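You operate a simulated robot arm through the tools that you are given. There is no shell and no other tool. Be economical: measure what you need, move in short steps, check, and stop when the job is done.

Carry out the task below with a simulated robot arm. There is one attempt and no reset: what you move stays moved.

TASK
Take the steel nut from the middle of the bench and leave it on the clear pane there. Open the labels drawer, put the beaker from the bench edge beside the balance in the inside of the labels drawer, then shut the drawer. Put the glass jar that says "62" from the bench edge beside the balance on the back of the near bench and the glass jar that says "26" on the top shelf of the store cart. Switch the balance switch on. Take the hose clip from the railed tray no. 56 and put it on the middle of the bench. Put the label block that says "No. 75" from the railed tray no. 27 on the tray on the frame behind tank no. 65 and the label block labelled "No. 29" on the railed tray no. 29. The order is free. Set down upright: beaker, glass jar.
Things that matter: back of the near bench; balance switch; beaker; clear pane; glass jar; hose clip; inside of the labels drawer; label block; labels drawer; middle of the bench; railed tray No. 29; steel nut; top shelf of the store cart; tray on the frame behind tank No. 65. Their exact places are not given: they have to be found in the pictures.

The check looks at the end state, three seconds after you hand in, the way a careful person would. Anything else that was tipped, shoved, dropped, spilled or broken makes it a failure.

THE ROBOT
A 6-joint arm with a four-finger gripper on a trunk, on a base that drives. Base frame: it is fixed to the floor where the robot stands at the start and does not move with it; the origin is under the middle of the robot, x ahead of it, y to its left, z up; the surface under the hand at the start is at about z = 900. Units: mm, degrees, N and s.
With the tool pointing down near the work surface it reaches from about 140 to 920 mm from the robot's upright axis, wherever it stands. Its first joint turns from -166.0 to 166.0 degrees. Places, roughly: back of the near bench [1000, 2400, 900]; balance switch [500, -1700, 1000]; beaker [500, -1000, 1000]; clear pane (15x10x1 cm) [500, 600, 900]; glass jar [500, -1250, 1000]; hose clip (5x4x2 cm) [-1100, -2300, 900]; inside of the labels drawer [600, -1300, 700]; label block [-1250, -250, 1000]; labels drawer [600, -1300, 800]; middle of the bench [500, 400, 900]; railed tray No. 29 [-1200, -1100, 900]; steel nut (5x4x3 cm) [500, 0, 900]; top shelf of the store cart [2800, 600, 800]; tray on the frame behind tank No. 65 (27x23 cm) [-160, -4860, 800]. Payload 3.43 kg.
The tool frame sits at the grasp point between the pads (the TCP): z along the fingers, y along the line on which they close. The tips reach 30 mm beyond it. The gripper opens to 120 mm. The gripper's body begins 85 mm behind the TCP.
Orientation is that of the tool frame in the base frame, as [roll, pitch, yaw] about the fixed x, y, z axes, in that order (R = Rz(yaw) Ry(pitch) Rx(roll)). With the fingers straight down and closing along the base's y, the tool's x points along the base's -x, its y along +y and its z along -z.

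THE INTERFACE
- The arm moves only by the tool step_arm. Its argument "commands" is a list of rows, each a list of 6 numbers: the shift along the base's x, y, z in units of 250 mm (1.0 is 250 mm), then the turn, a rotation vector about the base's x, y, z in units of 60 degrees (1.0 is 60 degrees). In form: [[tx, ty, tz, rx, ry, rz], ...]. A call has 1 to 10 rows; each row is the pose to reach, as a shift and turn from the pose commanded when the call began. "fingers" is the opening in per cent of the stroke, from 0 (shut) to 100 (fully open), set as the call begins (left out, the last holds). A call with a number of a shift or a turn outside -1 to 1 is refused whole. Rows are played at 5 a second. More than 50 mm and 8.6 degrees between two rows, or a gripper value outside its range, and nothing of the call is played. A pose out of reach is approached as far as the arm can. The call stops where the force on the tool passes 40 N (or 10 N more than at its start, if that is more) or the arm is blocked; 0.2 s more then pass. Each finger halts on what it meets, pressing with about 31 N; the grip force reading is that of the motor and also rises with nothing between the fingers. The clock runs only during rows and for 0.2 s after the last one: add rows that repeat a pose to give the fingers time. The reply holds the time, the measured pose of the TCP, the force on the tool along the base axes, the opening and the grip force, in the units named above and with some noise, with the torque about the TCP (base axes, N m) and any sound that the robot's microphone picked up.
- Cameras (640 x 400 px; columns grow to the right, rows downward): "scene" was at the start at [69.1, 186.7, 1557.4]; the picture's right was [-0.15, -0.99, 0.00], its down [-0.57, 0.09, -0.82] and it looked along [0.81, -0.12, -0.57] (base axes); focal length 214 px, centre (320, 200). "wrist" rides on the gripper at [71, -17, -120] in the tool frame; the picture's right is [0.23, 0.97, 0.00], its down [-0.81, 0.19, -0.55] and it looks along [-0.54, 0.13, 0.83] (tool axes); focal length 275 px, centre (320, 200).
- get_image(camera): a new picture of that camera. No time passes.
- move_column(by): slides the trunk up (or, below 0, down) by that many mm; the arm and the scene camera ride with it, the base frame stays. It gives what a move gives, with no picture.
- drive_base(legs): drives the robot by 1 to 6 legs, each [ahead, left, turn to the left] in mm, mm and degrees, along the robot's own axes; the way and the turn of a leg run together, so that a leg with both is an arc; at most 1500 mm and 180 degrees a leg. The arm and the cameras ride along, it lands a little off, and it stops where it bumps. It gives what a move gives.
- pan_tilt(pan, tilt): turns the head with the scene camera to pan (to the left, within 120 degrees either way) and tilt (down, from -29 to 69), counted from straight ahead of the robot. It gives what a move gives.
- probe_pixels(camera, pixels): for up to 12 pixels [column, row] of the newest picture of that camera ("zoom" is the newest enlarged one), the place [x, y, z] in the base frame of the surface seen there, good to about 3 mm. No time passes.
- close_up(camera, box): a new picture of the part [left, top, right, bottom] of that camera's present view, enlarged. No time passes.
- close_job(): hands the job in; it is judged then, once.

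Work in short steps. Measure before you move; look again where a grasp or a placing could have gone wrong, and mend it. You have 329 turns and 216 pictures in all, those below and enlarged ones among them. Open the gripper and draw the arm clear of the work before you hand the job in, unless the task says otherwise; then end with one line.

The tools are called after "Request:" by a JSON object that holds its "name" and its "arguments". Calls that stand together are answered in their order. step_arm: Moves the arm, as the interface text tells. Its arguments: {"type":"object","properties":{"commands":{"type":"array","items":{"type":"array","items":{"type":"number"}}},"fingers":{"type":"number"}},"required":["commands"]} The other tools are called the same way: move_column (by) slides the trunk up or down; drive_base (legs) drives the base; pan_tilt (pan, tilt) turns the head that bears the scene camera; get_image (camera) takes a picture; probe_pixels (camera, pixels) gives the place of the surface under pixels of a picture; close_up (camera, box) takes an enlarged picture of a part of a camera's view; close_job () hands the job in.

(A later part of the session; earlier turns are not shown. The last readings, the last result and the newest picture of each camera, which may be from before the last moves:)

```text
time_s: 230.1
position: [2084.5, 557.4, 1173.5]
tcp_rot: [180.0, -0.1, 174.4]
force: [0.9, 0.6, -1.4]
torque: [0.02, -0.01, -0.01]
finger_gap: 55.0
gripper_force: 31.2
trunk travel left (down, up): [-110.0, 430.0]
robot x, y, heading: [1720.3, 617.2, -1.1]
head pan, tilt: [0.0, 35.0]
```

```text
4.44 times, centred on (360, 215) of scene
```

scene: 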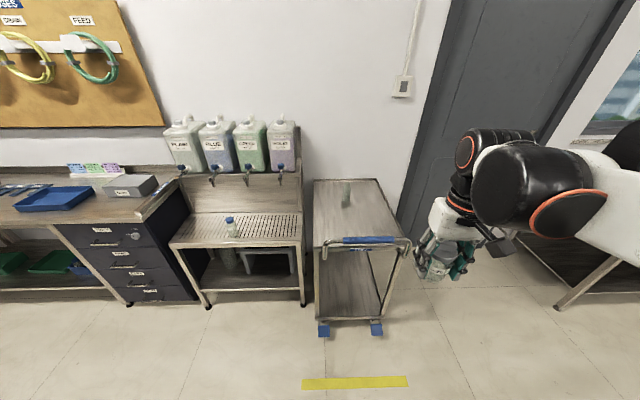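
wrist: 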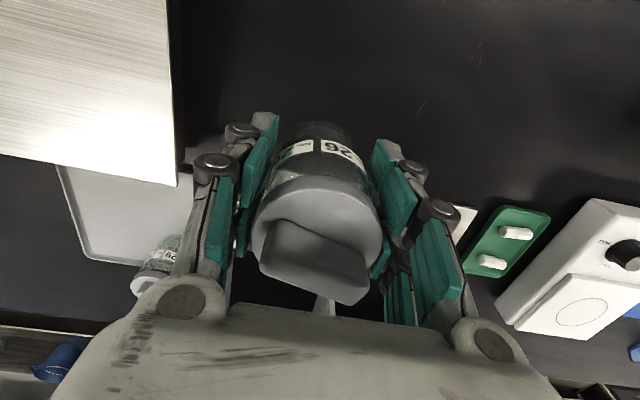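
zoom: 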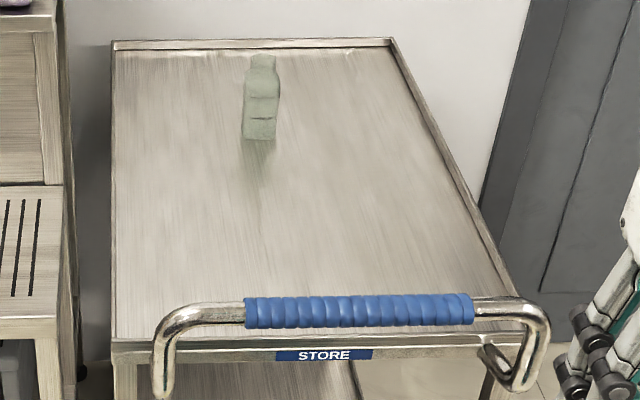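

The target is (2660,560) on the cart top. I drive 290 mm ahead, with the jar well above the handle, and then extend.

Request:
{"name": "drive_base", "arguments": {"legs": [[290, 0, 1.2]]}}

Request:
{"name": "step_arm", "arguments": {"commands": [[0.14, 0, 0, 0, 0, 0], [0.28, 0, 0, 0, 0, 0], [0.42, 0, 0, 0, 0, 0], [0.56, 0, 0, 0, 0, 0], [0.7, 0, 0, 0, 0, 0], [0.84, 0, 0, 0, 0, 0], [0.98, 0, 0, 0, 0, 0], [1.0, 0, -0.1, 0, 0, 0], [1.0, 0, -0.25, 0, 0, 0], [1.0, 0, -0.4, 0, 0, 0]]}}

Request:
{"name": "get_image", "arguments": {"camera": "wrist"}}

Request:
{"name": "get_image", "arguments": {"camera": "scene"}}

```text
time_s: 232.1
position: [2370.8, 559.6, 1174.0]
tcp_rot: [-180.0, 0.0, 175.6]
force: [1.0, -1.1, -1.1]
torque: [-0.01, 0.0, -0.03]
finger_gap: 55.2
gripper_force: 30.8
trunk travel left (down, up): [-110.0, 430.0]
robot x, y, heading: [2006.3, 611.7, -0.1]
head pan, tilt: [0.0, 35.0]
```

```text
time_s: 234.3
position: [2622.4, 558.2, 1075.5]
tcp_rot: [-180.0, -0.1, 175.6]
force: [-0.1, -0.4, -0.7]
torque: [0.01, 0.0, -0.02]
finger_gap: 54.9
gripper_force: 31.4
trunk travel left (down, up): [-110.0, 430.0]
robot x, y, heading: [2009.2, 615.1, -0.3]
head pan, tilt: [0.0, 35.0]
```

```text
135 pictures are left
```

wrist: 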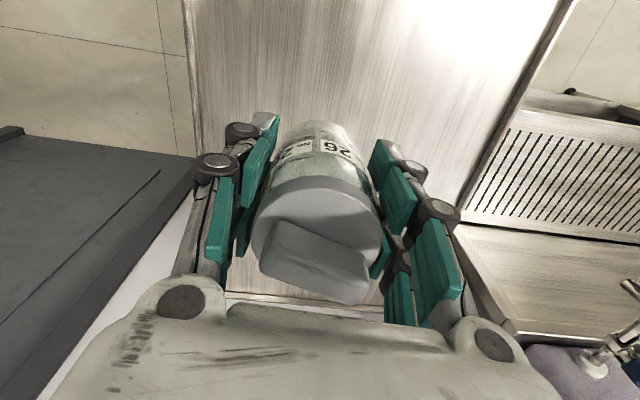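

```text
134 pictures are left
```

scene: 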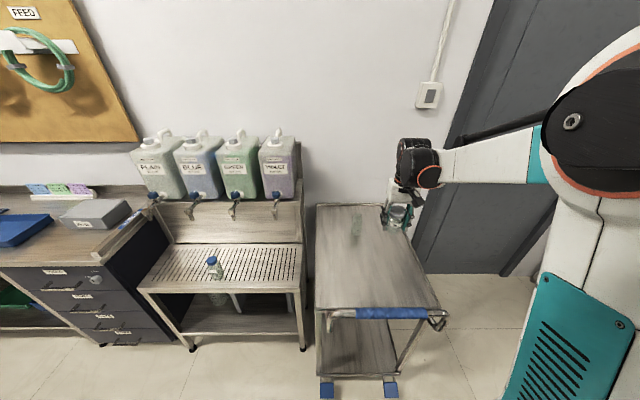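

The spot is clear. I descend to about 849 with +30 mm in x.

Request:
{"name": "step_arm", "arguments": {"commands": [[0.1, 0.04, -0.12, 0, 0, 0], [0.12, 0.04, -0.28, 0, 0, 0], [0.12, 0.04, -0.44, 0, 0, 0], [0.12, 0.04, -0.6, 0, 0, 0], [0.12, 0.04, -0.74, 0, 0, 0], [0.12, 0.04, -0.84, 0, 0, 0], [0.12, 0.04, -0.9, 0, 0, 0], [0.12, 0.04, -0.9, 0, 0, 0]]}}

Request:
{"name": "step_arm", "arguments": {"commands": [[0, 0, -0.008, 0, 0, 0], [0, 0, -0.014, 0, 0, 0], [0, 0, -0.014, 0, 0, 0]]}}

```text
time_s: 236.1
position: [2650.8, 571.8, 849.7]
tcp_rot: [-179.9, 0.0, 175.5]
force: [0.3, 0.7, -2.4]
torque: [0.04, 0.01, -0.03]
finger_gap: 54.8
gripper_force: 31.0
trunk travel left (down, up): [-110.0, 430.0]
robot x, y, heading: [2009.7, 614.7, -0.3]
head pan, tilt: [0.0, 35.0]
```

```text
time_s: 236.9
position: [2650.7, 571.8, 846.9]
tcp_rot: [179.9, -0.1, 175.6]
force: [5.5, -0.2, 16.3]
torque: [-0.03, 0.01, -0.01]
finger_gap: 54.8
gripper_force: 30.7
trunk travel left (down, up): [-110.0, 430.0]
robot x, y, heading: [2010.4, 612.8, -0.5]
head pan, tilt: [0.0, 35.0]
```

Contact. I ease up, release and rise.

Request:
{"name": "step_arm", "arguments": {"commands": [[0, 0, 0.005, 0, 0, 0], [0, 0, 0.005, 0, 0, 0]]}}

Request:
{"name": "step_arm", "arguments": {"commands": [[0, 0, 0, 0, 0, 0], [0, 0, 0, 0, 0, 0], [0, 0, 0, 0, 0, 0]], "fingers": 90}}

Request:
{"name": "step_arm", "arguments": {"commands": [[0, 0, 0.15, 0, 0, 0], [0, 0, 0.3, 0, 0, 0], [0, 0, 0.48, 0, 0, 0], [0, 0, 0.66, 0, 0, 0], [0, 0, 0.84, 0, 0, 0], [0, 0, 1.0, 0, 0, 0], [-0.15, 0, 1.0, 0, 0, 0], [-0.3, 0, 1.0, 0, 0, 0], [-0.45, 0, 1.0, 0, 0, 0]]}}

Request:
{"name": "step_arm", "arguments": {"commands": [[-0.15, 0, 0.1, 0, 0, 0], [-0.3, 0, 0.2, 0, 0, 0], [-0.45, 0, 0.3, 0, 0, 0], [-0.6, 0, 0.3, 0, 0, 0], [-0.7, 0, 0.3, 0, 0, 0]]}}

Request:
{"name": "get_image", "arguments": {"camera": "scene"}}

```text
time_s: 237.5
position: [2650.9, 571.6, 847.0]
tcp_rot: [-180.0, -0.1, 175.5]
force: [1.0, 0.9, -1.1]
torque: [-0.02, 0.01, -0.01]
finger_gap: 55.1
gripper_force: 31.1
trunk travel left (down, up): [-110.0, 430.0]
robot x, y, heading: [2007.4, 611.6, -0.3]
head pan, tilt: [0.0, 35.0]
```

```text
time_s: 238.3
position: [2651.4, 571.3, 847.7]
tcp_rot: [-180.0, 0.0, 175.5]
force: [0.4, -0.5, -0.5]
torque: [0.01, 0.01, 0.0]
finger_gap: 107.8
gripper_force: 0.0
trunk travel left (down, up): [-110.0, 430.0]
robot x, y, heading: [2011.4, 614.1, -0.2]
head pan, tilt: [0.0, 35.0]
```

```text
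time_s: 240.3
position: [2538.6, 569.6, 1098.1]
tcp_rot: [-180.0, 0.0, 175.7]
force: [-0.8, -0.1, 0.7]
torque: [0.01, 0.04, -0.03]
finger_gap: 108.1
gripper_force: 0.2
trunk travel left (down, up): [-110.0, 430.0]
robot x, y, heading: [2008.8, 612.9, -0.3]
head pan, tilt: [0.0, 35.0]
```

```text
time_s: 241.5
position: [2363.0, 570.4, 1169.4]
tcp_rot: [-180.0, 0.0, 175.6]
force: [-0.2, 0.1, 0.1]
torque: [0.03, 0.01, 0.0]
finger_gap: 108.0
gripper_force: 0.1
trunk travel left (down, up): [-110.0, 430.0]
robot x, y, heading: [2005.5, 613.7, -0.1]
head pan, tilt: [0.0, 35.0]
```

```text
133 pictures are left
```

scene: 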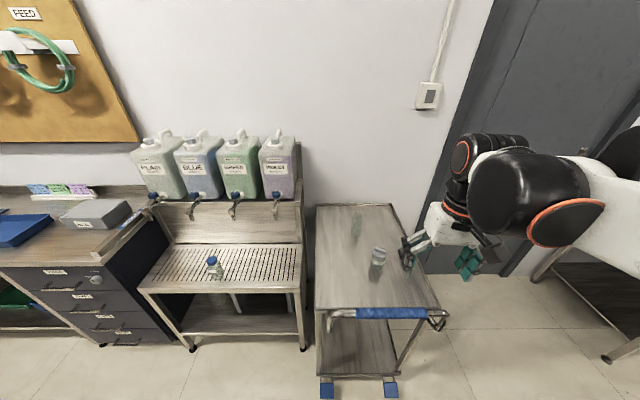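

Jar 26 stands on the store cart. I drive back around the bench toward the rigs for the hose clip.

Request:
{"name": "drive_base", "arguments": {"legs": [[-260, 0, 0], [0, -1500, 0], [0, -1500, 0], [0, -280, 0]]}}

```text
time_s: 259.1
position: [2151.4, -2737.4, 1169.0]
tcp_rot: [-179.9, 0.0, 177.8]
force: [0.0, -0.3, 0.7]
torque: [0.04, 0.03, 0.01]
finger_gap: 108.0
gripper_force: 0.0
trunk travel left (down, up): [-110.0, 430.0]
robot x, y, heading: [1791.9, -2706.9, 1.7]
head pan, tilt: [0.0, 35.0]
```

I back past the bench end, then turn to face the rigs and look.

Request:
{"name": "drive_base", "arguments": {"legs": [[-1500, 0, -1.7], [-150, 0, 0], [0, 0, 90]]}}

Request:
{"name": "pan_tilt", "arguments": {"pan": 60, "tilt": 30}}

Request:
{"name": "get_image", "arguments": {"camera": "scene"}}

```text
time_s: 271.3
position: [200.4, -2372.2, 1168.7]
tcp_rot: [180.0, 0.0, -96.4]
force: [-0.1, -0.1, 0.3]
torque: [0.02, 0.04, 0.0]
finger_gap: 108.0
gripper_force: 0.1
trunk travel left (down, up): [-110.0, 430.0]
robot x, y, heading: [143.8, -2728.4, 87.5]
head pan, tilt: [0.0, 35.0]
```

```text
time_s: 272.6
position: [202.3, -2371.6, 1169.8]
tcp_rot: [180.0, -0.1, -96.4]
force: [-0.4, -0.9, -0.4]
torque: [0.0, -0.04, -0.01]
finger_gap: 108.2
gripper_force: 0.0
trunk travel left (down, up): [-110.0, 430.0]
robot x, y, heading: [148.8, -2729.2, 87.6]
head pan, tilt: [60.0, 30.0]
```

```text
132 pictures are left
```

scene: 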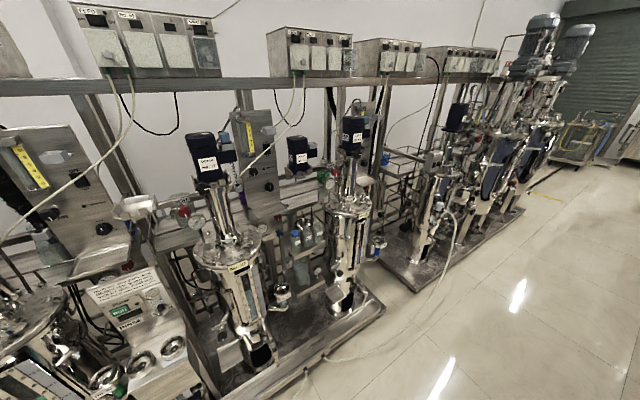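

I turn further to face the rigs directly, for a face-on view of the trays.

Request:
{"name": "drive_base", "arguments": {"legs": [[0, 0, 92]]}}

Request:
{"name": "pan_tilt", "arguments": {"pan": -5, "tilt": 30}}

Request:
{"name": "get_image", "arguments": {"camera": "scene"}}

```text
time_s: 276.9
position: [-213.6, -2683.8, 1168.1]
tcp_rot: [180.0, -0.1, -4.5]
force: [-1.2, 0.3, 0.0]
torque: [-0.02, 0.01, 0.04]
finger_gap: 108.3
gripper_force: 0.1
trunk travel left (down, up): [-110.0, 430.0]
robot x, y, heading: [142.6, -2724.9, 179.7]
head pan, tilt: [60.0, 30.0]
```

```text
time_s: 278.2
position: [-213.1, -2683.1, 1168.9]
tcp_rot: [-179.9, 0.0, -4.6]
force: [0.0, -0.9, 0.2]
torque: [0.02, 0.0, -0.01]
finger_gap: 108.0
gripper_force: 0.0
trunk travel left (down, up): [-110.0, 430.0]
robot x, y, heading: [145.9, -2727.0, 179.8]
head pan, tilt: [-5.0, 30.0]
```

```text
131 pictures are left
```

scene: 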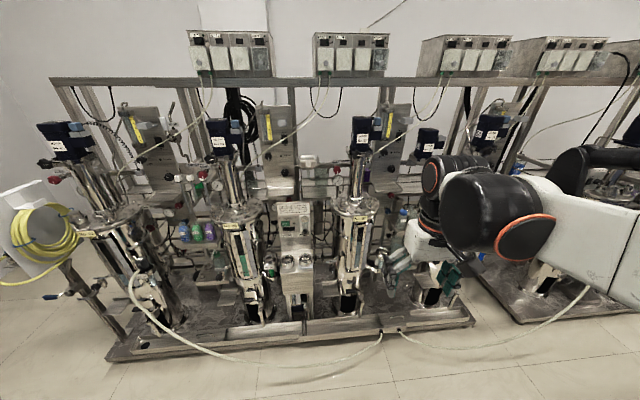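

I probe the floor hose and the plinth edges before moving closer.

Request:
{"name": "probe_pixels", "arguments": {"camera": "scene", "pixels": [[380, 332], [400, 333], [330, 360], [240, 360], [490, 350], [560, 330], [585, 292], [300, 338], [450, 322], [110, 355], [380, 335]]}}

Request:
{"name": "close_up", "arguments": {"camera": "scene", "box": [270, 140, 430, 300]}}

```text
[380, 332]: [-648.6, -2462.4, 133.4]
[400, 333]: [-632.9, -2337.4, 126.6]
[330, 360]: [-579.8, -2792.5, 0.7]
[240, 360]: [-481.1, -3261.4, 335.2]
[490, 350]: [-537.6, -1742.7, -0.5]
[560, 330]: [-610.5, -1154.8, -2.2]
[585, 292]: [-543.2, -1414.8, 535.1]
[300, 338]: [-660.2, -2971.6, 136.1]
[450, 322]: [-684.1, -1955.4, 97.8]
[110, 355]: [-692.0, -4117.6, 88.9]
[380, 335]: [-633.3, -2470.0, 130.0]
```

```text
2.50 times, centred on (350, 220) of scene
```

zoom: 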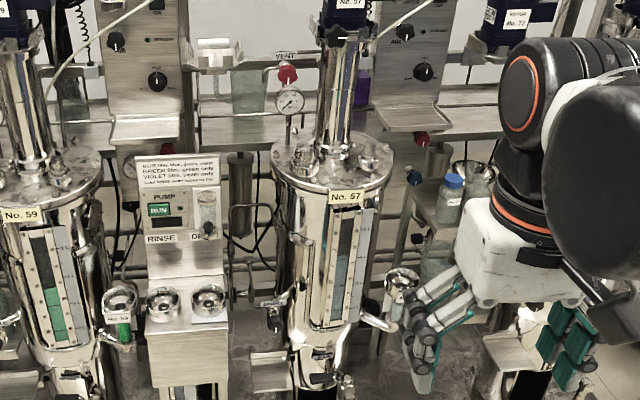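

I shift right to y≈−2350, staying clear of the hoses, and look for tray 56.

Request:
{"name": "drive_base", "arguments": {"legs": [[150, -600, 0]]}}

Request:
{"name": "pan_tilt", "arguments": {"pan": 0, "tilt": 35}}

Request:
{"name": "get_image", "arguments": {"camera": "scene"}}

```text
time_s: 281.7
position: [-360.1, -2092.1, 1169.3]
tcp_rot: [-180.0, -0.1, -4.1]
force: [-0.5, -0.7, -0.5]
torque: [0.0, -0.02, 0.04]
finger_gap: 108.0
gripper_force: 0.2
trunk travel left (down, up): [-110.0, 430.0]
robot x, y, heading: [-3.0, -2132.5, 180.0]
head pan, tilt: [-5.0, 30.0]
```

```text
time_s: 282.3
position: [-360.7, -2091.7, 1168.4]
tcp_rot: [179.9, -0.2, -4.1]
force: [0.4, 0.1, 0.5]
torque: [0.02, 0.02, 0.04]
finger_gap: 107.9
gripper_force: 0.0
trunk travel left (down, up): [-110.0, 430.0]
robot x, y, heading: [-1.8, -2129.6, 180.4]
head pan, tilt: [0.0, 35.0]
```

```text
129 pictures are left
```

scene: 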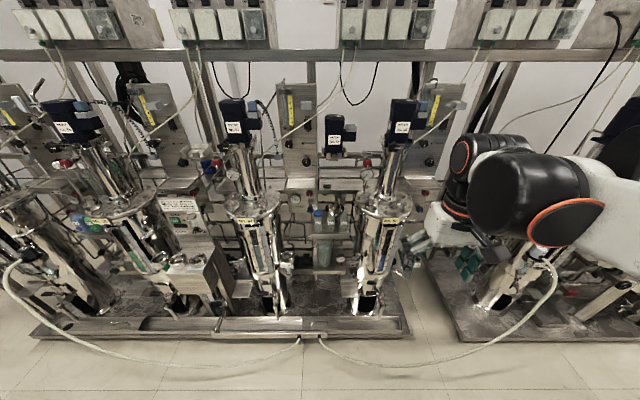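

Request:
{"name": "close_up", "arguments": {"camera": "scene", "box": [230, 180, 390, 280]}}

Request:
{"name": "probe_pixels", "arguments": {"camera": "zoom", "pixels": [[360, 220], [380, 160], [330, 230], [580, 165], [430, 170], [110, 170], [240, 180]]}}

```text
4.00 times, centred on (310, 230) of scene
```

zoom: 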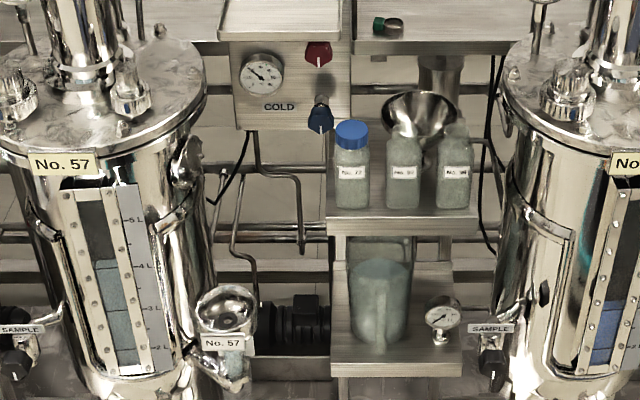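

```text
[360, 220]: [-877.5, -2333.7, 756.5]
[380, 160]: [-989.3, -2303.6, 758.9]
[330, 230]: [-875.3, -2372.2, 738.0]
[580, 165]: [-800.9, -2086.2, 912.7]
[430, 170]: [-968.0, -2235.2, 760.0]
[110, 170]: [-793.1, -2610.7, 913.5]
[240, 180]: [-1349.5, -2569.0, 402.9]
```

A green object sits on the upper shelf at about (327,186). I zoom in there.

Request:
{"name": "close_up", "arguments": {"camera": "scene", "box": [270, 150, 366, 210]}}

Request:
{"name": "probe_pixels", "arguments": {"camera": "zoom", "pixels": [[360, 235], [390, 238], [375, 245], [300, 225], [430, 245], [360, 265], [460, 200], [290, 180], [430, 180], [520, 240], [340, 195]]}}

```text
6.67 times, centred on (318, 180) of scene
```

zoom: 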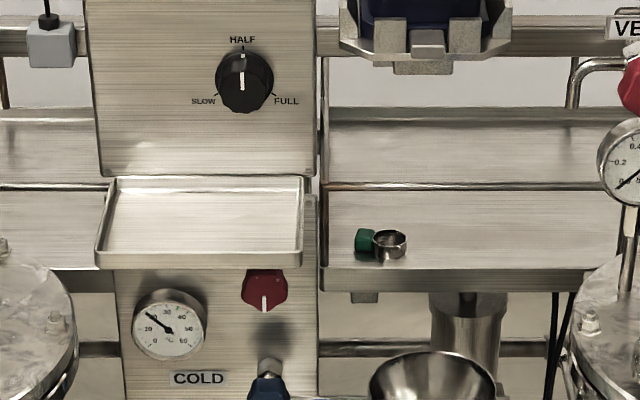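

```text
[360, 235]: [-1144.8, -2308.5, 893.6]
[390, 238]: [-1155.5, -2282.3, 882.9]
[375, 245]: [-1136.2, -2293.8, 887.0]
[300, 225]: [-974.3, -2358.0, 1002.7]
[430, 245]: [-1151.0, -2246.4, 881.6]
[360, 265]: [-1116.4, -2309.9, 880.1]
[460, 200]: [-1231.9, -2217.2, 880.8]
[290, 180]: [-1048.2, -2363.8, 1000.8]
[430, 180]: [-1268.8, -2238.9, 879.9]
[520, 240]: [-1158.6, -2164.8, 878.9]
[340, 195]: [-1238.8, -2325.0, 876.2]
```

That's the hose clip at about (−1143,−2295,~890), on a tray at z≈880. I probe obstacles above and around it.

Request:
{"name": "probe_pixels", "arguments": {"camera": "zoom", "pixels": [[430, 45], [430, 25], [355, 35], [200, 20], [200, 100], [620, 90], [560, 100], [440, 115], [440, 187], [630, 160], [325, 150]]}}

Request:
{"name": "close_up", "arguments": {"camera": "scene", "box": [220, 40, 420, 210]}}

```text
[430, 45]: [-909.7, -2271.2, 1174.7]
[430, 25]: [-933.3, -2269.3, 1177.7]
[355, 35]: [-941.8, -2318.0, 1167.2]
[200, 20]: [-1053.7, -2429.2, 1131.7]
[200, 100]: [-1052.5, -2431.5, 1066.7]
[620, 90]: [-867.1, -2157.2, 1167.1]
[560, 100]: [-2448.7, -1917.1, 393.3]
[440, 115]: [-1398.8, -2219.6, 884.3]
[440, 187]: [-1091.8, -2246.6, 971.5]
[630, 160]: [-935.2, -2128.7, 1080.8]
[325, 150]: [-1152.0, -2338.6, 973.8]
```

```text
2.35 times, centred on (320, 125) of scene
```

zoom: 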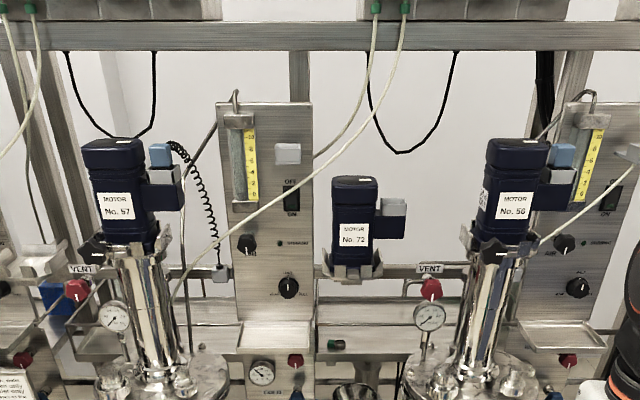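

A parked motor (No. 72) stands in front of the tray, and there is a rail at z≈971. I probe the motor top, the beam overhead and the panel extents.

Request:
{"name": "probe_pixels", "arguments": {"camera": "zoom", "pixels": [[355, 182], [355, 235], [400, 220], [390, 270], [450, 40], [265, 110], [290, 330], [520, 145], [420, 330], [345, 275], [500, 390], [130, 150]]}}

Request:
{"name": "probe_pixels", "arguments": {"camera": "scene", "pixels": [[330, 55], [320, 5], [260, 15], [385, 220], [317, 260], [335, 125], [300, 320]]}}

```text
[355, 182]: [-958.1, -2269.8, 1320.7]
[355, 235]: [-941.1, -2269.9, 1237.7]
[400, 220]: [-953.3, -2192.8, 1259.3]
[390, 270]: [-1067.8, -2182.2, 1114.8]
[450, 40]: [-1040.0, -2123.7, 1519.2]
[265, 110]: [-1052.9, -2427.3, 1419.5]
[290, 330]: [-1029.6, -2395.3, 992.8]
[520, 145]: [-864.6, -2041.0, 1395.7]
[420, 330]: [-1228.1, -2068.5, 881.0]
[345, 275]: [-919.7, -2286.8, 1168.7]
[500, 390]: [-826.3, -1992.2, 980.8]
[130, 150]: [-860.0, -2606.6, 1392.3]
```

```text
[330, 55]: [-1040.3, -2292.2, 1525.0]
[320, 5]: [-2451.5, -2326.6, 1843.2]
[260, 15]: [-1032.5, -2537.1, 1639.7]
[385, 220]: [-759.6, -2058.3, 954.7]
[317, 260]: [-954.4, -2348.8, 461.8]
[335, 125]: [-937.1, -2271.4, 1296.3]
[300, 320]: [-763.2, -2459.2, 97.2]
```

The tray lies behind the frame plane (rails at z≈971 and z≈1115, beam at z≈1520). I go a bit closer and look more steeply for the way in.

Request:
{"name": "drive_base", "arguments": {"legs": [[180, 0, 0]]}}

Request:
{"name": "pan_tilt", "arguments": {"pan": -10, "tilt": 35}}

Request:
{"name": "get_image", "arguments": {"camera": "scene"}}

```text
time_s: 283.9
position: [-545.6, -2092.2, 1168.4]
tcp_rot: [-180.0, 0.0, -4.0]
force: [0.0, -0.6, 0.8]
torque: [-0.02, -0.01, 0.01]
finger_gap: 108.1
gripper_force: 0.0
trunk travel left (down, up): [-110.0, 430.0]
robot x, y, heading: [-188.3, -2133.0, -180.2]
head pan, tilt: [0.0, 35.0]
```

```text
time_s: 284.6
position: [-546.3, -2092.8, 1168.7]
tcp_rot: [-180.0, -0.1, -4.0]
force: [-0.9, 0.4, -0.6]
torque: [0.01, 0.02, -0.02]
finger_gap: 108.1
gripper_force: 0.1
trunk travel left (down, up): [-110.0, 430.0]
robot x, y, heading: [-187.1, -2133.3, -180.0]
head pan, tilt: [-10.0, 35.0]
```

```text
125 pictures are left
```

scene: 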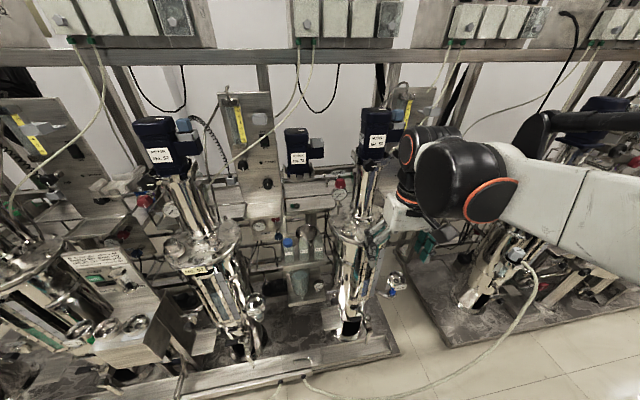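

Request:
{"name": "close_up", "arguments": {"camera": "scene", "box": [210, 110, 370, 230]}}

Request:
{"name": "probe_pixels", "arguments": {"camera": "zoom", "pixels": [[365, 340], [420, 350], [340, 320], [400, 290], [470, 290], [395, 265], [440, 330], [320, 350], [330, 360], [470, 320], [395, 375], [300, 290]]}}

```text
3.33 times, centred on (290, 170) of scene
```

zoom: 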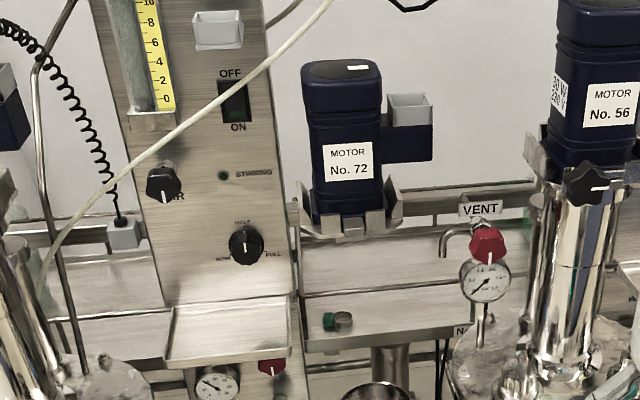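

```text
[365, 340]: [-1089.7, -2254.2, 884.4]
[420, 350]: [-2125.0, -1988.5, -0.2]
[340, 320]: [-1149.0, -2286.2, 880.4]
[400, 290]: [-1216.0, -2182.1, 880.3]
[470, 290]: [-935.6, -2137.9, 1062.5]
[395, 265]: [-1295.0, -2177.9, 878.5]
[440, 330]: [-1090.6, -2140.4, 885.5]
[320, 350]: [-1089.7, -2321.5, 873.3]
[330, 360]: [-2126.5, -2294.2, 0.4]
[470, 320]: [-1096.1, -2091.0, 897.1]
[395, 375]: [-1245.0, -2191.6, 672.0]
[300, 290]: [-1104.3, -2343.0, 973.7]
```

The floor is visible behind the rigs (x≈−2125), so there may be a rear corridor giving better access. I look along the row for how to get around.

Request:
{"name": "pan_tilt", "arguments": {"pan": 75, "tilt": 25}}

Request:
{"name": "get_image", "arguments": {"camera": "scene"}}

Request:
{"name": "pan_tilt", "arguments": {"pan": -100, "tilt": 20}}

Request:
{"name": "get_image", "arguments": {"camera": "scene"}}

```text
time_s: 286.2
position: [-546.3, -2091.9, 1168.9]
tcp_rot: [180.0, -0.1, -4.0]
force: [-1.2, -1.2, -1.0]
torque: [0.05, -0.01, 0.0]
finger_gap: 107.8
gripper_force: 0.2
trunk travel left (down, up): [-110.0, 430.0]
robot x, y, heading: [-187.2, -2135.7, -180.0]
head pan, tilt: [75.0, 25.0]
```

```text
123 pictures are left
```

scene: 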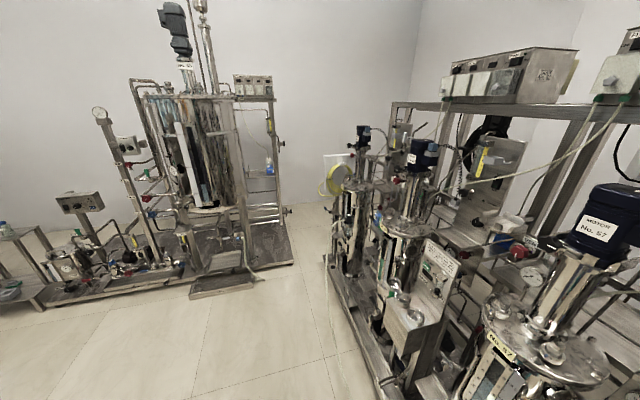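

```text
time_s: 288.8
position: [-544.9, -2092.0, 1170.0]
tcp_rot: [-179.9, -0.1, -4.0]
force: [0.2, -0.1, 0.6]
torque: [-0.02, -0.02, 0.03]
finger_gap: 108.2
gripper_force: 0.1
trunk travel left (down, up): [-110.0, 430.0]
robot x, y, heading: [-190.4, -2133.6, -180.2]
head pan, tilt: [-100.0, 20.0]
```

```text
122 pictures are left
```

scene: 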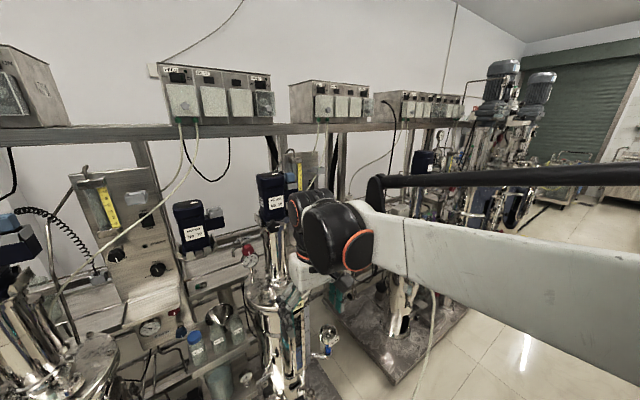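

There's a passage between the rig row's left end and the big tank's skid, leading behind the row. I drive that way and look.

Request:
{"name": "drive_base", "arguments": {"legs": [[-200, 0, 0], [0, 1400, 0]]}}

Request:
{"name": "pan_tilt", "arguments": {"pan": 40, "tilt": 35}}

Request:
{"name": "get_image", "arguments": {"camera": "scene"}}

```text
time_s: 297.0
position: [-340.6, -3506.6, 1168.6]
tcp_rot: [180.0, -0.1, -3.7]
force: [0.5, 0.6, 0.0]
torque: [0.05, 0.01, 0.0]
finger_gap: 108.0
gripper_force: 0.0
trunk travel left (down, up): [-110.0, 430.0]
robot x, y, heading: [20.0, -3543.4, -179.5]
head pan, tilt: [-100.0, 20.0]
```

```text
time_s: 299.3
position: [-341.8, -3506.0, 1168.3]
tcp_rot: [180.0, 0.0, -3.7]
force: [0.6, -0.4, -0.1]
torque: [-0.02, -0.01, 0.0]
finger_gap: 108.1
gripper_force: 0.2
trunk travel left (down, up): [-110.0, 430.0]
robot x, y, heading: [20.1, -3548.1, -179.7]
head pan, tilt: [40.0, 35.0]
```

```text
121 pictures are left
```

scene: 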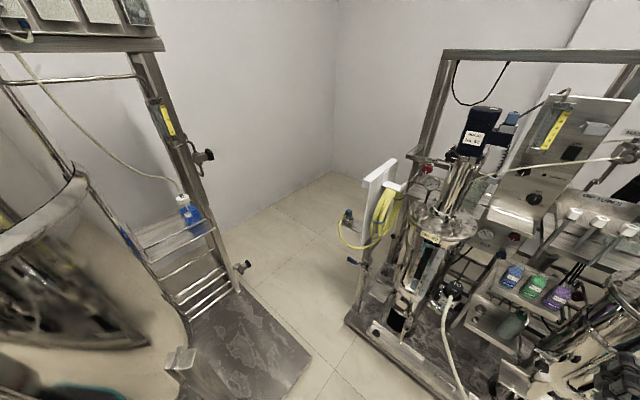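

I probe the passage and the tray on the frame at about (170,235).

Request:
{"name": "probe_pixels", "arguments": {"camera": "scene", "pixels": [[165, 240], [190, 230], [150, 225], [188, 215], [310, 355], [240, 292], [346, 320], [370, 220], [330, 280], [335, 180], [160, 260], [245, 265]]}}

Request:
{"name": "close_up", "arguments": {"camera": "scene", "box": [100, 170, 260, 330]}}

```text
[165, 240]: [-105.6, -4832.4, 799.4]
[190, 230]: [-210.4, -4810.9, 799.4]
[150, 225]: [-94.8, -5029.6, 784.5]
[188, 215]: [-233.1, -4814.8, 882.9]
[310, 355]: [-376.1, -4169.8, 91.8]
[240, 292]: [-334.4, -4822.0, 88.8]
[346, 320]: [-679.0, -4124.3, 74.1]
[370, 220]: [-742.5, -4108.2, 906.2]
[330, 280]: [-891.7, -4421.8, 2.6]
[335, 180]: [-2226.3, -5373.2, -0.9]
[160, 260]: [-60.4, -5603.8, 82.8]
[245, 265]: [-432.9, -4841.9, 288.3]
```

```text
2.50 times, centred on (180, 250) of scene
```

zoom: 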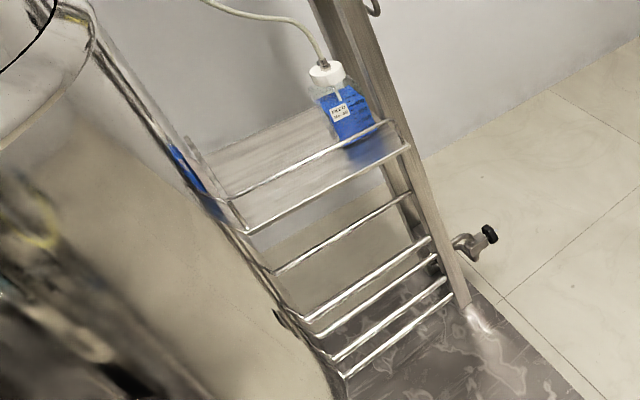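

I need the base footprint to judge passages. I look down at it.

Request:
{"name": "pan_tilt", "arguments": {"pan": -20, "tilt": 69}}

Request:
{"name": "get_image", "arguments": {"camera": "scene"}}

```text
time_s: 300.6
position: [-339.7, -3505.5, 1169.5]
tcp_rot: [180.0, -0.1, -3.8]
force: [0.5, -0.4, 0.5]
torque: [0.01, -0.01, -0.02]
finger_gap: 107.9
gripper_force: 0.0
trunk travel left (down, up): [-110.0, 430.0]
robot x, y, heading: [17.7, -3541.7, -179.6]
head pan, tilt: [-20.0, 68.8]
```

```text
119 pictures are left
```

scene: 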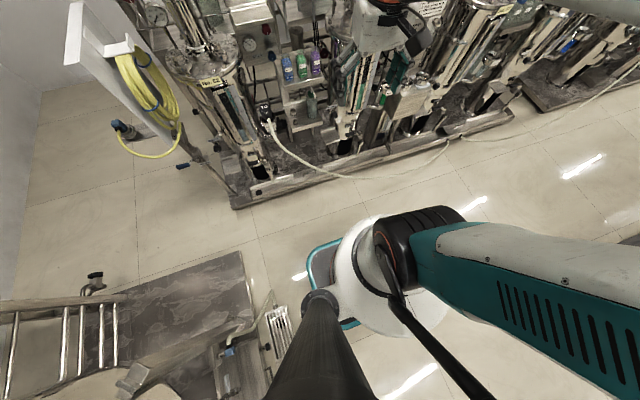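

Request:
{"name": "probe_pixels", "arguments": {"camera": "scene", "pixels": [[310, 265], [335, 240], [316, 246], [350, 328], [243, 252], [255, 300], [232, 208], [245, 215], [175, 140], [165, 155], [100, 275], [30, 310]]}}

```text
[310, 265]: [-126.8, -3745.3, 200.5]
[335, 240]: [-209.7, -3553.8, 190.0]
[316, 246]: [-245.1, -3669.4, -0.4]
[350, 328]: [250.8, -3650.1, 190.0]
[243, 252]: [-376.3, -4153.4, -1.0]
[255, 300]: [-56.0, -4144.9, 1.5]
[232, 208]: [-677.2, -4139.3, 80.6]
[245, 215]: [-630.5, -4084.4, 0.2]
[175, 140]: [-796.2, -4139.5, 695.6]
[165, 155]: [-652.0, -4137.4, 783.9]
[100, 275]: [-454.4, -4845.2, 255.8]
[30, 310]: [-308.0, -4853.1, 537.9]
```

The base is about 466×406 mm, and the gap (300 mm) to the rear corridor is too narrow, so trays must be reached from the front. I measure my own wrist/forearm geometry in the vertical pose to plan clearances.

Request:
{"name": "pan_tilt", "arguments": {"pan": -35, "tilt": 20}}

Request:
{"name": "get_image", "arguments": {"camera": "scene"}}

```text
time_s: 301.7
position: [-341.1, -3505.3, 1169.0]
tcp_rot: [-180.0, -0.1, -3.7]
force: [-0.4, -0.5, -0.9]
torque: [0.0, -0.01, -0.01]
finger_gap: 107.9
gripper_force: 0.0
trunk travel left (down, up): [-110.0, 430.0]
robot x, y, heading: [15.1, -3544.5, -179.4]
head pan, tilt: [-35.0, 20.0]
```

```text
118 pictures are left
```

scene: 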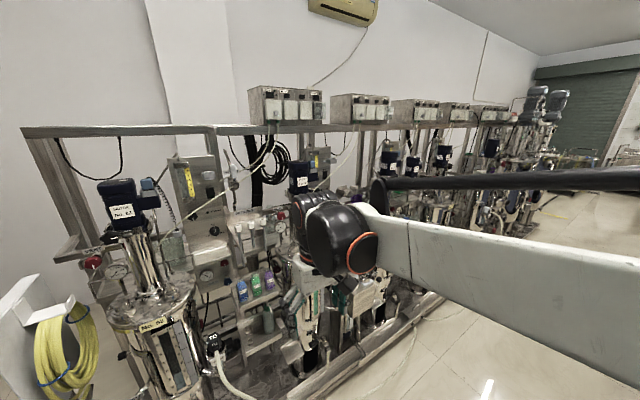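

Request:
{"name": "close_up", "arguments": {"camera": "scene", "box": [270, 170, 430, 330]}}

Request:
{"name": "probe_pixels", "arguments": {"camera": "scene", "pixels": [[300, 200], [315, 195], [340, 200], [340, 235], [360, 250], [345, 272], [300, 240], [310, 262], [380, 210], [400, 240], [600, 260], [380, 190]]}}

```text
2.50 times, centred on (350, 250) of scene
```

zoom: 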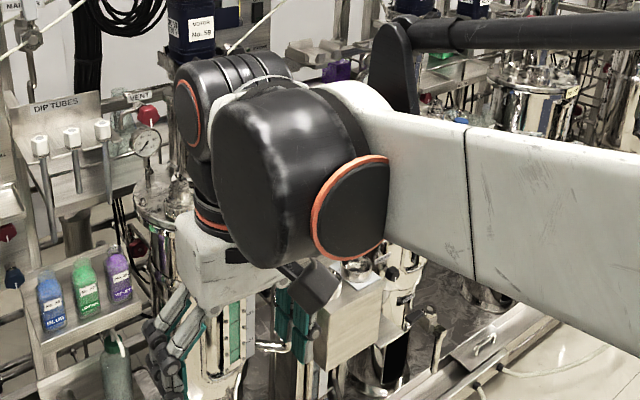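

```text
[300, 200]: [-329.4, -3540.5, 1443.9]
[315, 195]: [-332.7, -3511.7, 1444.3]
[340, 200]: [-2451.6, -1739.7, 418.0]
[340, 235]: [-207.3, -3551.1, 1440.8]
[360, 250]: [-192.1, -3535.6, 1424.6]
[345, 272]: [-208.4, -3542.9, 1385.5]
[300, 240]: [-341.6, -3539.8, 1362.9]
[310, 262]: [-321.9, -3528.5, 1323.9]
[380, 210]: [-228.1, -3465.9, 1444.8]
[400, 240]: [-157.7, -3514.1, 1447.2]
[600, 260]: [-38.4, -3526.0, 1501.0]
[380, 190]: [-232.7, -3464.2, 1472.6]
```

Key insight: the tray has an 87 mm window between its front lip (z≈885) and rail (z≈972), so I can enter there with a nearly level gripper under the rail. I drive to y≈−2295 and measure the details.

Request:
{"name": "drive_base", "arguments": {"legs": [[0, -1250, 0], [140, 0, 0]]}}

Request:
{"name": "step_arm", "arguments": {"commands": [[0.1, 0.12, 0.1, 0, 0, 0], [0.1, 0.26, 0.2, 0, 0, 0], [0.1, 0.4, 0.3, 0, 0, 0], [0.1, 0.54, 0.4, 0, 0, 0], [0.1, 0.68, 0.5, 0, 0, 0], [0.1, 0.8, 0.6, 0, 0, 0], [0.1, 0.8, 0.7, 0, 0, 0]]}}

Request:
{"name": "pan_tilt", "arguments": {"pan": -15, "tilt": 40}}

Request:
{"name": "get_image", "arguments": {"camera": "scene"}}

```text
time_s: 309.0
position: [-490.2, -2252.5, 1167.8]
tcp_rot: [-180.0, -0.2, -3.4]
force: [-0.8, -0.7, 0.4]
torque: [0.01, 0.01, -0.02]
finger_gap: 107.9
gripper_force: 0.1
trunk travel left (down, up): [-110.0, 430.0]
robot x, y, heading: [-129.4, -2287.4, -179.3]
head pan, tilt: [-35.0, 20.0]
```

```text
time_s: 310.5
position: [-434.7, -2120.1, 1293.0]
tcp_rot: [179.9, -0.1, 3.1]
force: [-0.1, -0.5, 0.6]
torque: [-0.02, -0.03, 0.02]
finger_gap: 107.8
gripper_force: 0.1
trunk travel left (down, up): [-110.0, 430.0]
robot x, y, heading: [-133.5, -2287.2, -179.2]
head pan, tilt: [-35.0, 20.0]
stopped in row 7: the arm was blocked; the commanded pose is now the measured one
```

```text
time_s: 311.3
position: [-434.5, -2121.8, 1294.0]
tcp_rot: [180.0, 0.0, 3.2]
force: [0.2, 0.3, -0.1]
torque: [0.01, -0.03, 0.0]
finger_gap: 108.0
gripper_force: 0.1
trunk travel left (down, up): [-110.0, 430.0]
robot x, y, heading: [-131.5, -2291.9, -179.2]
head pan, tilt: [-15.0, 40.0]
```

```text
116 pictures are left
```

scene: 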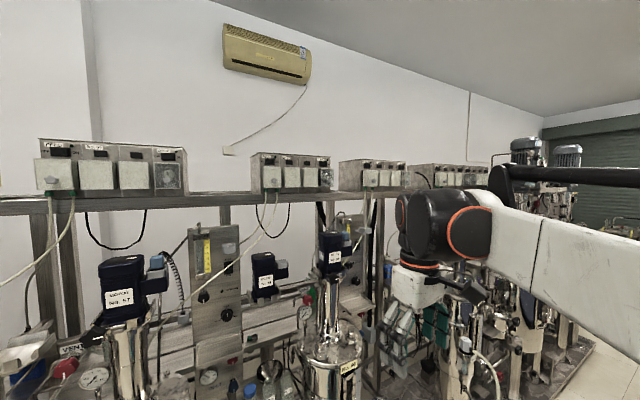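

The view looks less tilted than commanded, and something blocked the arm. I back the arm off slightly, then re-command the head and recheck.

Request:
{"name": "step_arm", "arguments": {"commands": [[-0.06, 0, 0, 0, 0, 0], [-0.15, 0, 0, 0, 0, 0], [-0.3, 0, 0, 0, 0, 0]]}}

Request:
{"name": "pan_tilt", "arguments": {"pan": -10, "tilt": 45}}

Request:
{"name": "get_image", "arguments": {"camera": "scene"}}

```text
time_s: 312.2
position: [-453.3, -2138.6, 1275.7]
tcp_rot: [179.9, -0.1, 1.9]
force: [0.7, -0.5, 0.1]
torque: [0.04, 0.05, -0.02]
finger_gap: 107.8
gripper_force: 0.1
trunk travel left (down, up): [-110.0, 430.0]
robot x, y, heading: [-130.1, -2291.8, -179.3]
head pan, tilt: [-15.0, 40.0]
stopped in row 3: the arm was blocked; the commanded pose is now the measured one
```

```text
time_s: 312.9
position: [-455.5, -2137.5, 1276.6]
tcp_rot: [180.0, -0.2, 1.9]
force: [0.8, 0.5, 0.7]
torque: [-0.03, 0.02, 0.0]
finger_gap: 108.0
gripper_force: 0.1
trunk travel left (down, up): [-110.0, 430.0]
robot x, y, heading: [-132.4, -2291.4, -179.3]
head pan, tilt: [-10.0, 45.0]
```

```text
115 pictures are left
```

scene: 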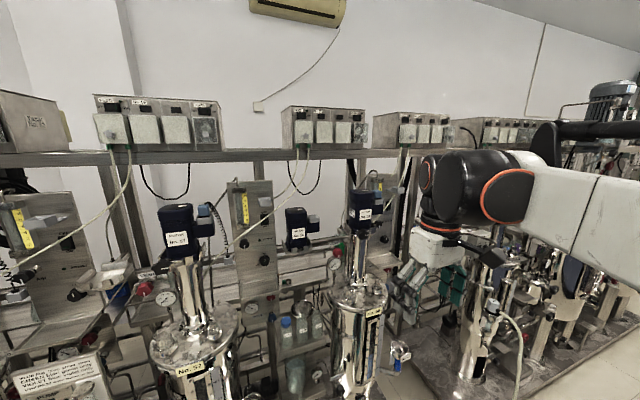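

The arm seems to be hitting something nearby (perhaps its own mast), so I move it back toward the earlier free pose.

Request:
{"name": "step_arm", "arguments": {"commands": [[-0.02, -0.06, -0.06, 0, 0, 0], [-0.05, -0.14, -0.14, 0, 0, 0], [-0.09, -0.24, -0.24, 0, 0, 0], [-0.13, -0.34, -0.34, 0, 0, 0], [-0.16, -0.44, -0.43, 0, 0, 0], [-0.16, -0.44, -0.43, 0, 0, 0]]}}

Request:
{"name": "get_image", "arguments": {"camera": "scene"}}

```text
time_s: 314.3
position: [-498.0, -2248.5, 1168.4]
tcp_rot: [-180.0, 0.0, 1.9]
force: [0.5, -0.1, 0.1]
torque: [-0.02, -0.01, 0.03]
finger_gap: 107.7
gripper_force: 0.0
trunk travel left (down, up): [-110.0, 430.0]
robot x, y, heading: [-131.2, -2288.7, -179.0]
head pan, tilt: [-10.0, 45.0]
```

```text
114 pictures are left
```

scene: 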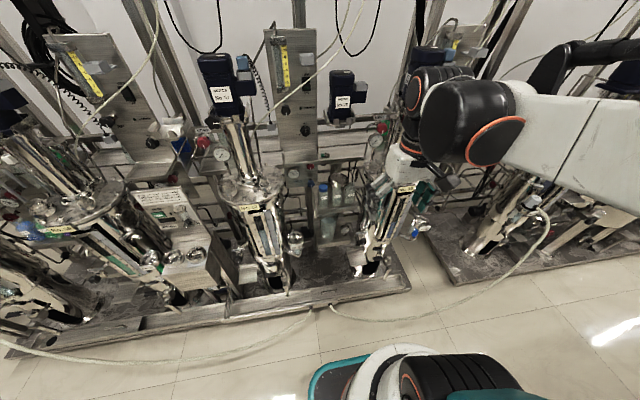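

The view is normal again. I zoom in on the tray window and bottles below it.

Request:
{"name": "close_up", "arguments": {"camera": "scene", "box": [270, 100, 390, 240]}}

Request:
{"name": "probe_pixels", "arguments": {"camera": "zoom", "pixels": [[275, 340], [300, 330], [330, 330], [360, 330], [255, 285], [285, 270], [315, 270], [350, 268], [300, 255], [310, 235], [390, 235], [410, 275]]}}

```text
2.86 times, centred on (330, 170) of scene
```

zoom: 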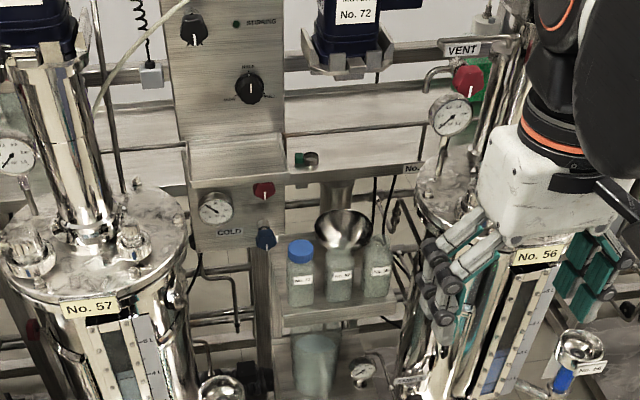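

```text
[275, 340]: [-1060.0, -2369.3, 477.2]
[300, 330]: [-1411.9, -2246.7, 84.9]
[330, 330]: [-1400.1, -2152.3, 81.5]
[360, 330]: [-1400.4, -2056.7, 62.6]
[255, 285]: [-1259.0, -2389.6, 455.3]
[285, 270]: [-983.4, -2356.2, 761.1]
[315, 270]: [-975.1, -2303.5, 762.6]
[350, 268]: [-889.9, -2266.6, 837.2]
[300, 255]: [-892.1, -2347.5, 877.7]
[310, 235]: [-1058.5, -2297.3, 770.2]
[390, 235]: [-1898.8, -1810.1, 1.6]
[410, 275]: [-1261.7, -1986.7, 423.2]
```

A funnel stands in the middle bottle, right in line with the clip. I probe its rim and other parts.

Request:
{"name": "probe_pixels", "arguments": {"camera": "zoom", "pixels": [[318, 225], [345, 212], [370, 225], [345, 240], [345, 228], [300, 243], [378, 240], [306, 158], [412, 168], [290, 170], [360, 175], [300, 135]]}}

Request:
{"name": "close_up", "arguments": {"camera": "scene", "box": [314, 140, 362, 200]}}

```text
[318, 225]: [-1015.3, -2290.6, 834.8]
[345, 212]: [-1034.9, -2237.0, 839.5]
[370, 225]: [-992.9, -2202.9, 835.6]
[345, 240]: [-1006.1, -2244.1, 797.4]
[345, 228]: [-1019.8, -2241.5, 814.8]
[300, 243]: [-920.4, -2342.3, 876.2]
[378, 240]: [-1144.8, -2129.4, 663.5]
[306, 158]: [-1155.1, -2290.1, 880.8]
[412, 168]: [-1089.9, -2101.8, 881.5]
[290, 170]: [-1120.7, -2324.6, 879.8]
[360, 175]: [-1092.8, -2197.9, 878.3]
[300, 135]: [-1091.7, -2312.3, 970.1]
```

```text
6.67 times, centred on (338, 170) of scene
```

zoom: 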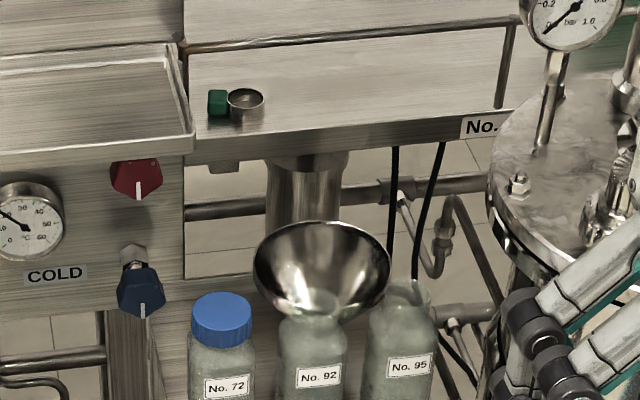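

Bottle caps reach z≈880 and the funnel 840, so a slightly nose-down gripper at z≈895+ passes above them. I first spin the tool 180° so the wrist camera ends up on top.

Request:
{"name": "step_arm", "arguments": {"commands": [[0, 0, 0, 0, 0, 0.13], [0, 0, 0, 0, 0, 0.26], [0, 0, 0, 0, 0, 0.39], [0, 0, 0, 0, 0, 0.52], [0, 0, 0, 0, 0, 0.65], [0, 0, 0, 0, 0, 0.78], [0, 0, 0, 0, 0, 0.9], [0, 0, 0, 0, 0, 1.0]], "fingers": 55}}

Request:
{"name": "step_arm", "arguments": {"commands": [[0, 0, 0, 0, 0, 0.13], [0, 0, 0, 0, 0, 0.26], [0, 0, 0, 0, 0, 0.39], [0, 0, 0, 0, 0, 0.52], [0, 0, 0, 0, 0, 0.65], [0, 0, 0, 0, 0, 0.78], [0, 0, 0, 0, 0, 0.9], [0, 0, 0, 0, 0, 1.0]]}}

Request:
{"name": "step_arm", "arguments": {"commands": [[0, 0, 0, 0, 0, 0.13], [0, 0, 0, 0, 0, 0.26], [0, 0, 0, 0, 0, 0.39], [0, 0, 0, 0, 0, 0.52], [0, 0, 0, 0, 0, 0.65], [0, 0, 0, 0, 0, 0.78], [0, 0, 0, 0, 0, 0.9], [0, 0, 0, 0, 0, 0.97]]}}

```text
time_s: 316.1
position: [-495.5, -2247.2, 1170.7]
tcp_rot: [180.0, -0.1, 62.0]
force: [0.8, -0.3, 0.5]
torque: [-0.01, 0.03, 0.01]
finger_gap: 66.1
gripper_force: 0.0
trunk travel left (down, up): [-110.0, 430.0]
robot x, y, heading: [-130.5, -2291.7, -179.5]
head pan, tilt: [-10.0, 45.0]
```

```text
time_s: 317.9
position: [-495.9, -2248.1, 1171.9]
tcp_rot: [180.0, -0.1, 122.0]
force: [0.3, -0.4, -0.3]
torque: [-0.01, 0.01, -0.01]
finger_gap: 66.0
gripper_force: 0.2
trunk travel left (down, up): [-110.0, 430.0]
robot x, y, heading: [-129.6, -2287.6, -179.4]
head pan, tilt: [-10.0, 45.0]
```

```text
time_s: 319.7
position: [-489.1, -2324.4, 1168.9]
tcp_rot: [179.3, -0.2, 179.0]
force: [-0.2, -0.2, 0.2]
torque: [-0.02, 0.04, 0.02]
finger_gap: 65.8
gripper_force: 0.0
out of reach, approached as far as the arm can: row 6, 7, 8
trunk travel left (down, up): [-110.0, 430.0]
robot x, y, heading: [-134.9, -2290.5, -179.3]
head pan, tilt: [-10.0, 45.0]
```

The wrist is near its spin limit but usable here. Now I tilt the tool forward (toward −x) while extending a bit.

Request:
{"name": "step_arm", "arguments": {"commands": [[-0.05, 0, 0, 0, 0.12, 0], [-0.1, 0, 0, 0, 0.25, 0], [-0.15, 0, 0, 0, 0.38, 0], [-0.2, 0, 0, 0, 0.5, 0], [-0.25, 0, 0, 0, 0.63, 0], [-0.3, 0, 0, 0, 0.76, 0], [-0.35, 0, 0, 0, 0.88, 0], [-0.4, 0, 0, 0, 1.0, 0]]}}

Request:
{"name": "move_column", "arguments": {"by": -110}}

Request:
{"name": "step_arm", "arguments": {"commands": [[-0.1, 0, -0.05, 0, 0.06, 0], [-0.2, 0, -0.1, 0, 0.12, 0], [-0.3, 0, -0.15, 0, 0.18, 0], [-0.4, 0, -0.2, 0, 0.2, 0]]}}

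```text
time_s: 321.5
position: [-592.5, -2323.5, 1170.6]
tcp_rot: [179.8, -60.3, -179.7]
force: [1.0, -0.5, 0.5]
torque: [-0.05, 0.04, 0.0]
finger_gap: 65.9
gripper_force: 0.2
out of reach, approached as far as the arm can: row 1
trunk travel left (down, up): [-110.0, 430.0]
robot x, y, heading: [-131.8, -2289.5, -179.2]
head pan, tilt: [-10.0, 45.0]
```

```text
time_s: 322.9
position: [-592.4, -2324.0, 1059.9]
tcp_rot: [179.8, -60.1, -179.8]
force: [0.2, -0.4, 0.9]
torque: [0.01, 0.02, -0.02]
finger_gap: 66.0
gripper_force: 0.1
trunk travel left (down, up): [0.0, 540.0]
robot x, y, heading: [-135.2, -2291.3, -179.2]
head pan, tilt: [-10.0, 45.0]
```

```text
time_s: 323.9
position: [-693.9, -2325.1, 1011.5]
tcp_rot: [179.7, -72.0, -179.7]
force: [0.8, 0.8, 0.3]
torque: [-0.01, -0.01, 0.03]
finger_gap: 66.2
gripper_force: 0.1
trunk travel left (down, up): [0.0, 540.0]
robot x, y, heading: [-133.0, -2290.6, -179.3]
head pan, tilt: [-10.0, 45.0]
```

The 18° nose-down pose at z≈1011 works. I drive 100 mm closer, then advance over the bottles toward the window.

Request:
{"name": "drive_base", "arguments": {"legs": [[100, 0, 0]]}}

Request:
{"name": "step_arm", "arguments": {"commands": [[-0.1, 0.03, -0.05, 0, 0, 0], [-0.2, 0.06, -0.1, 0, 0, 0], [-0.3, 0.09, -0.15, 0, 0, 0], [-0.4, 0.12, -0.2, 0, 0, 0], [-0.5, 0.14, -0.22, 0, 0, 0], [-0.6, 0.14, -0.22, 0, 0, 0]]}}

Request:
{"name": "get_image", "arguments": {"camera": "wrist"}}

Request:
{"name": "get_image", "arguments": {"camera": "scene"}}

```text
time_s: 325.1
position: [-791.8, -2324.1, 1011.1]
tcp_rot: [179.7, -72.1, -179.8]
force: [-0.2, -0.2, 0.2]
torque: [-0.02, -0.02, 0.01]
finger_gap: 66.1
gripper_force: 0.1
trunk travel left (down, up): [0.0, 540.0]
robot x, y, heading: [-230.3, -2295.5, -179.5]
head pan, tilt: [-10.0, 45.0]
```

```text
time_s: 326.5
position: [-940.6, -2300.8, 956.4]
tcp_rot: [179.4, -72.1, 179.9]
force: [0.8, -0.2, 0.6]
torque: [0.02, -0.03, 0.01]
finger_gap: 65.8
gripper_force: 0.1
out of reach, approached as far as the arm can: row 4, 5, 6
trunk travel left (down, up): [0.0, 540.0]
robot x, y, heading: [-228.1, -2288.3, -179.5]
head pan, tilt: [-10.0, 45.0]
```

```text
111 pictures are left
```

wrist: 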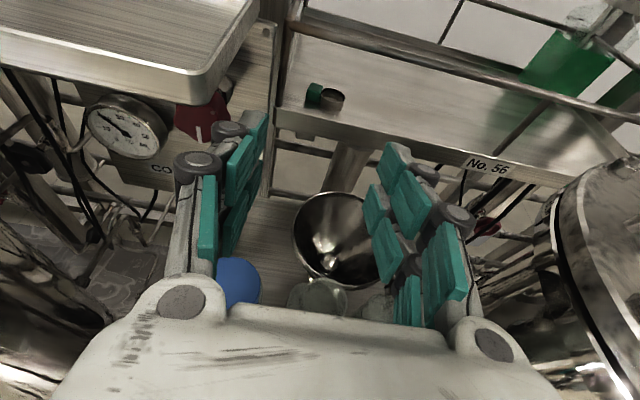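

```text
110 pictures are left
```

scene: 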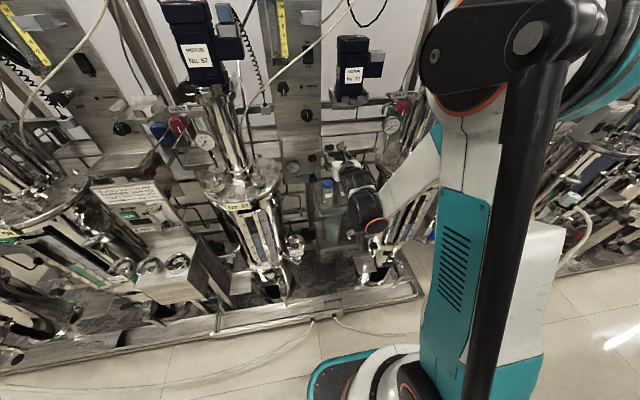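

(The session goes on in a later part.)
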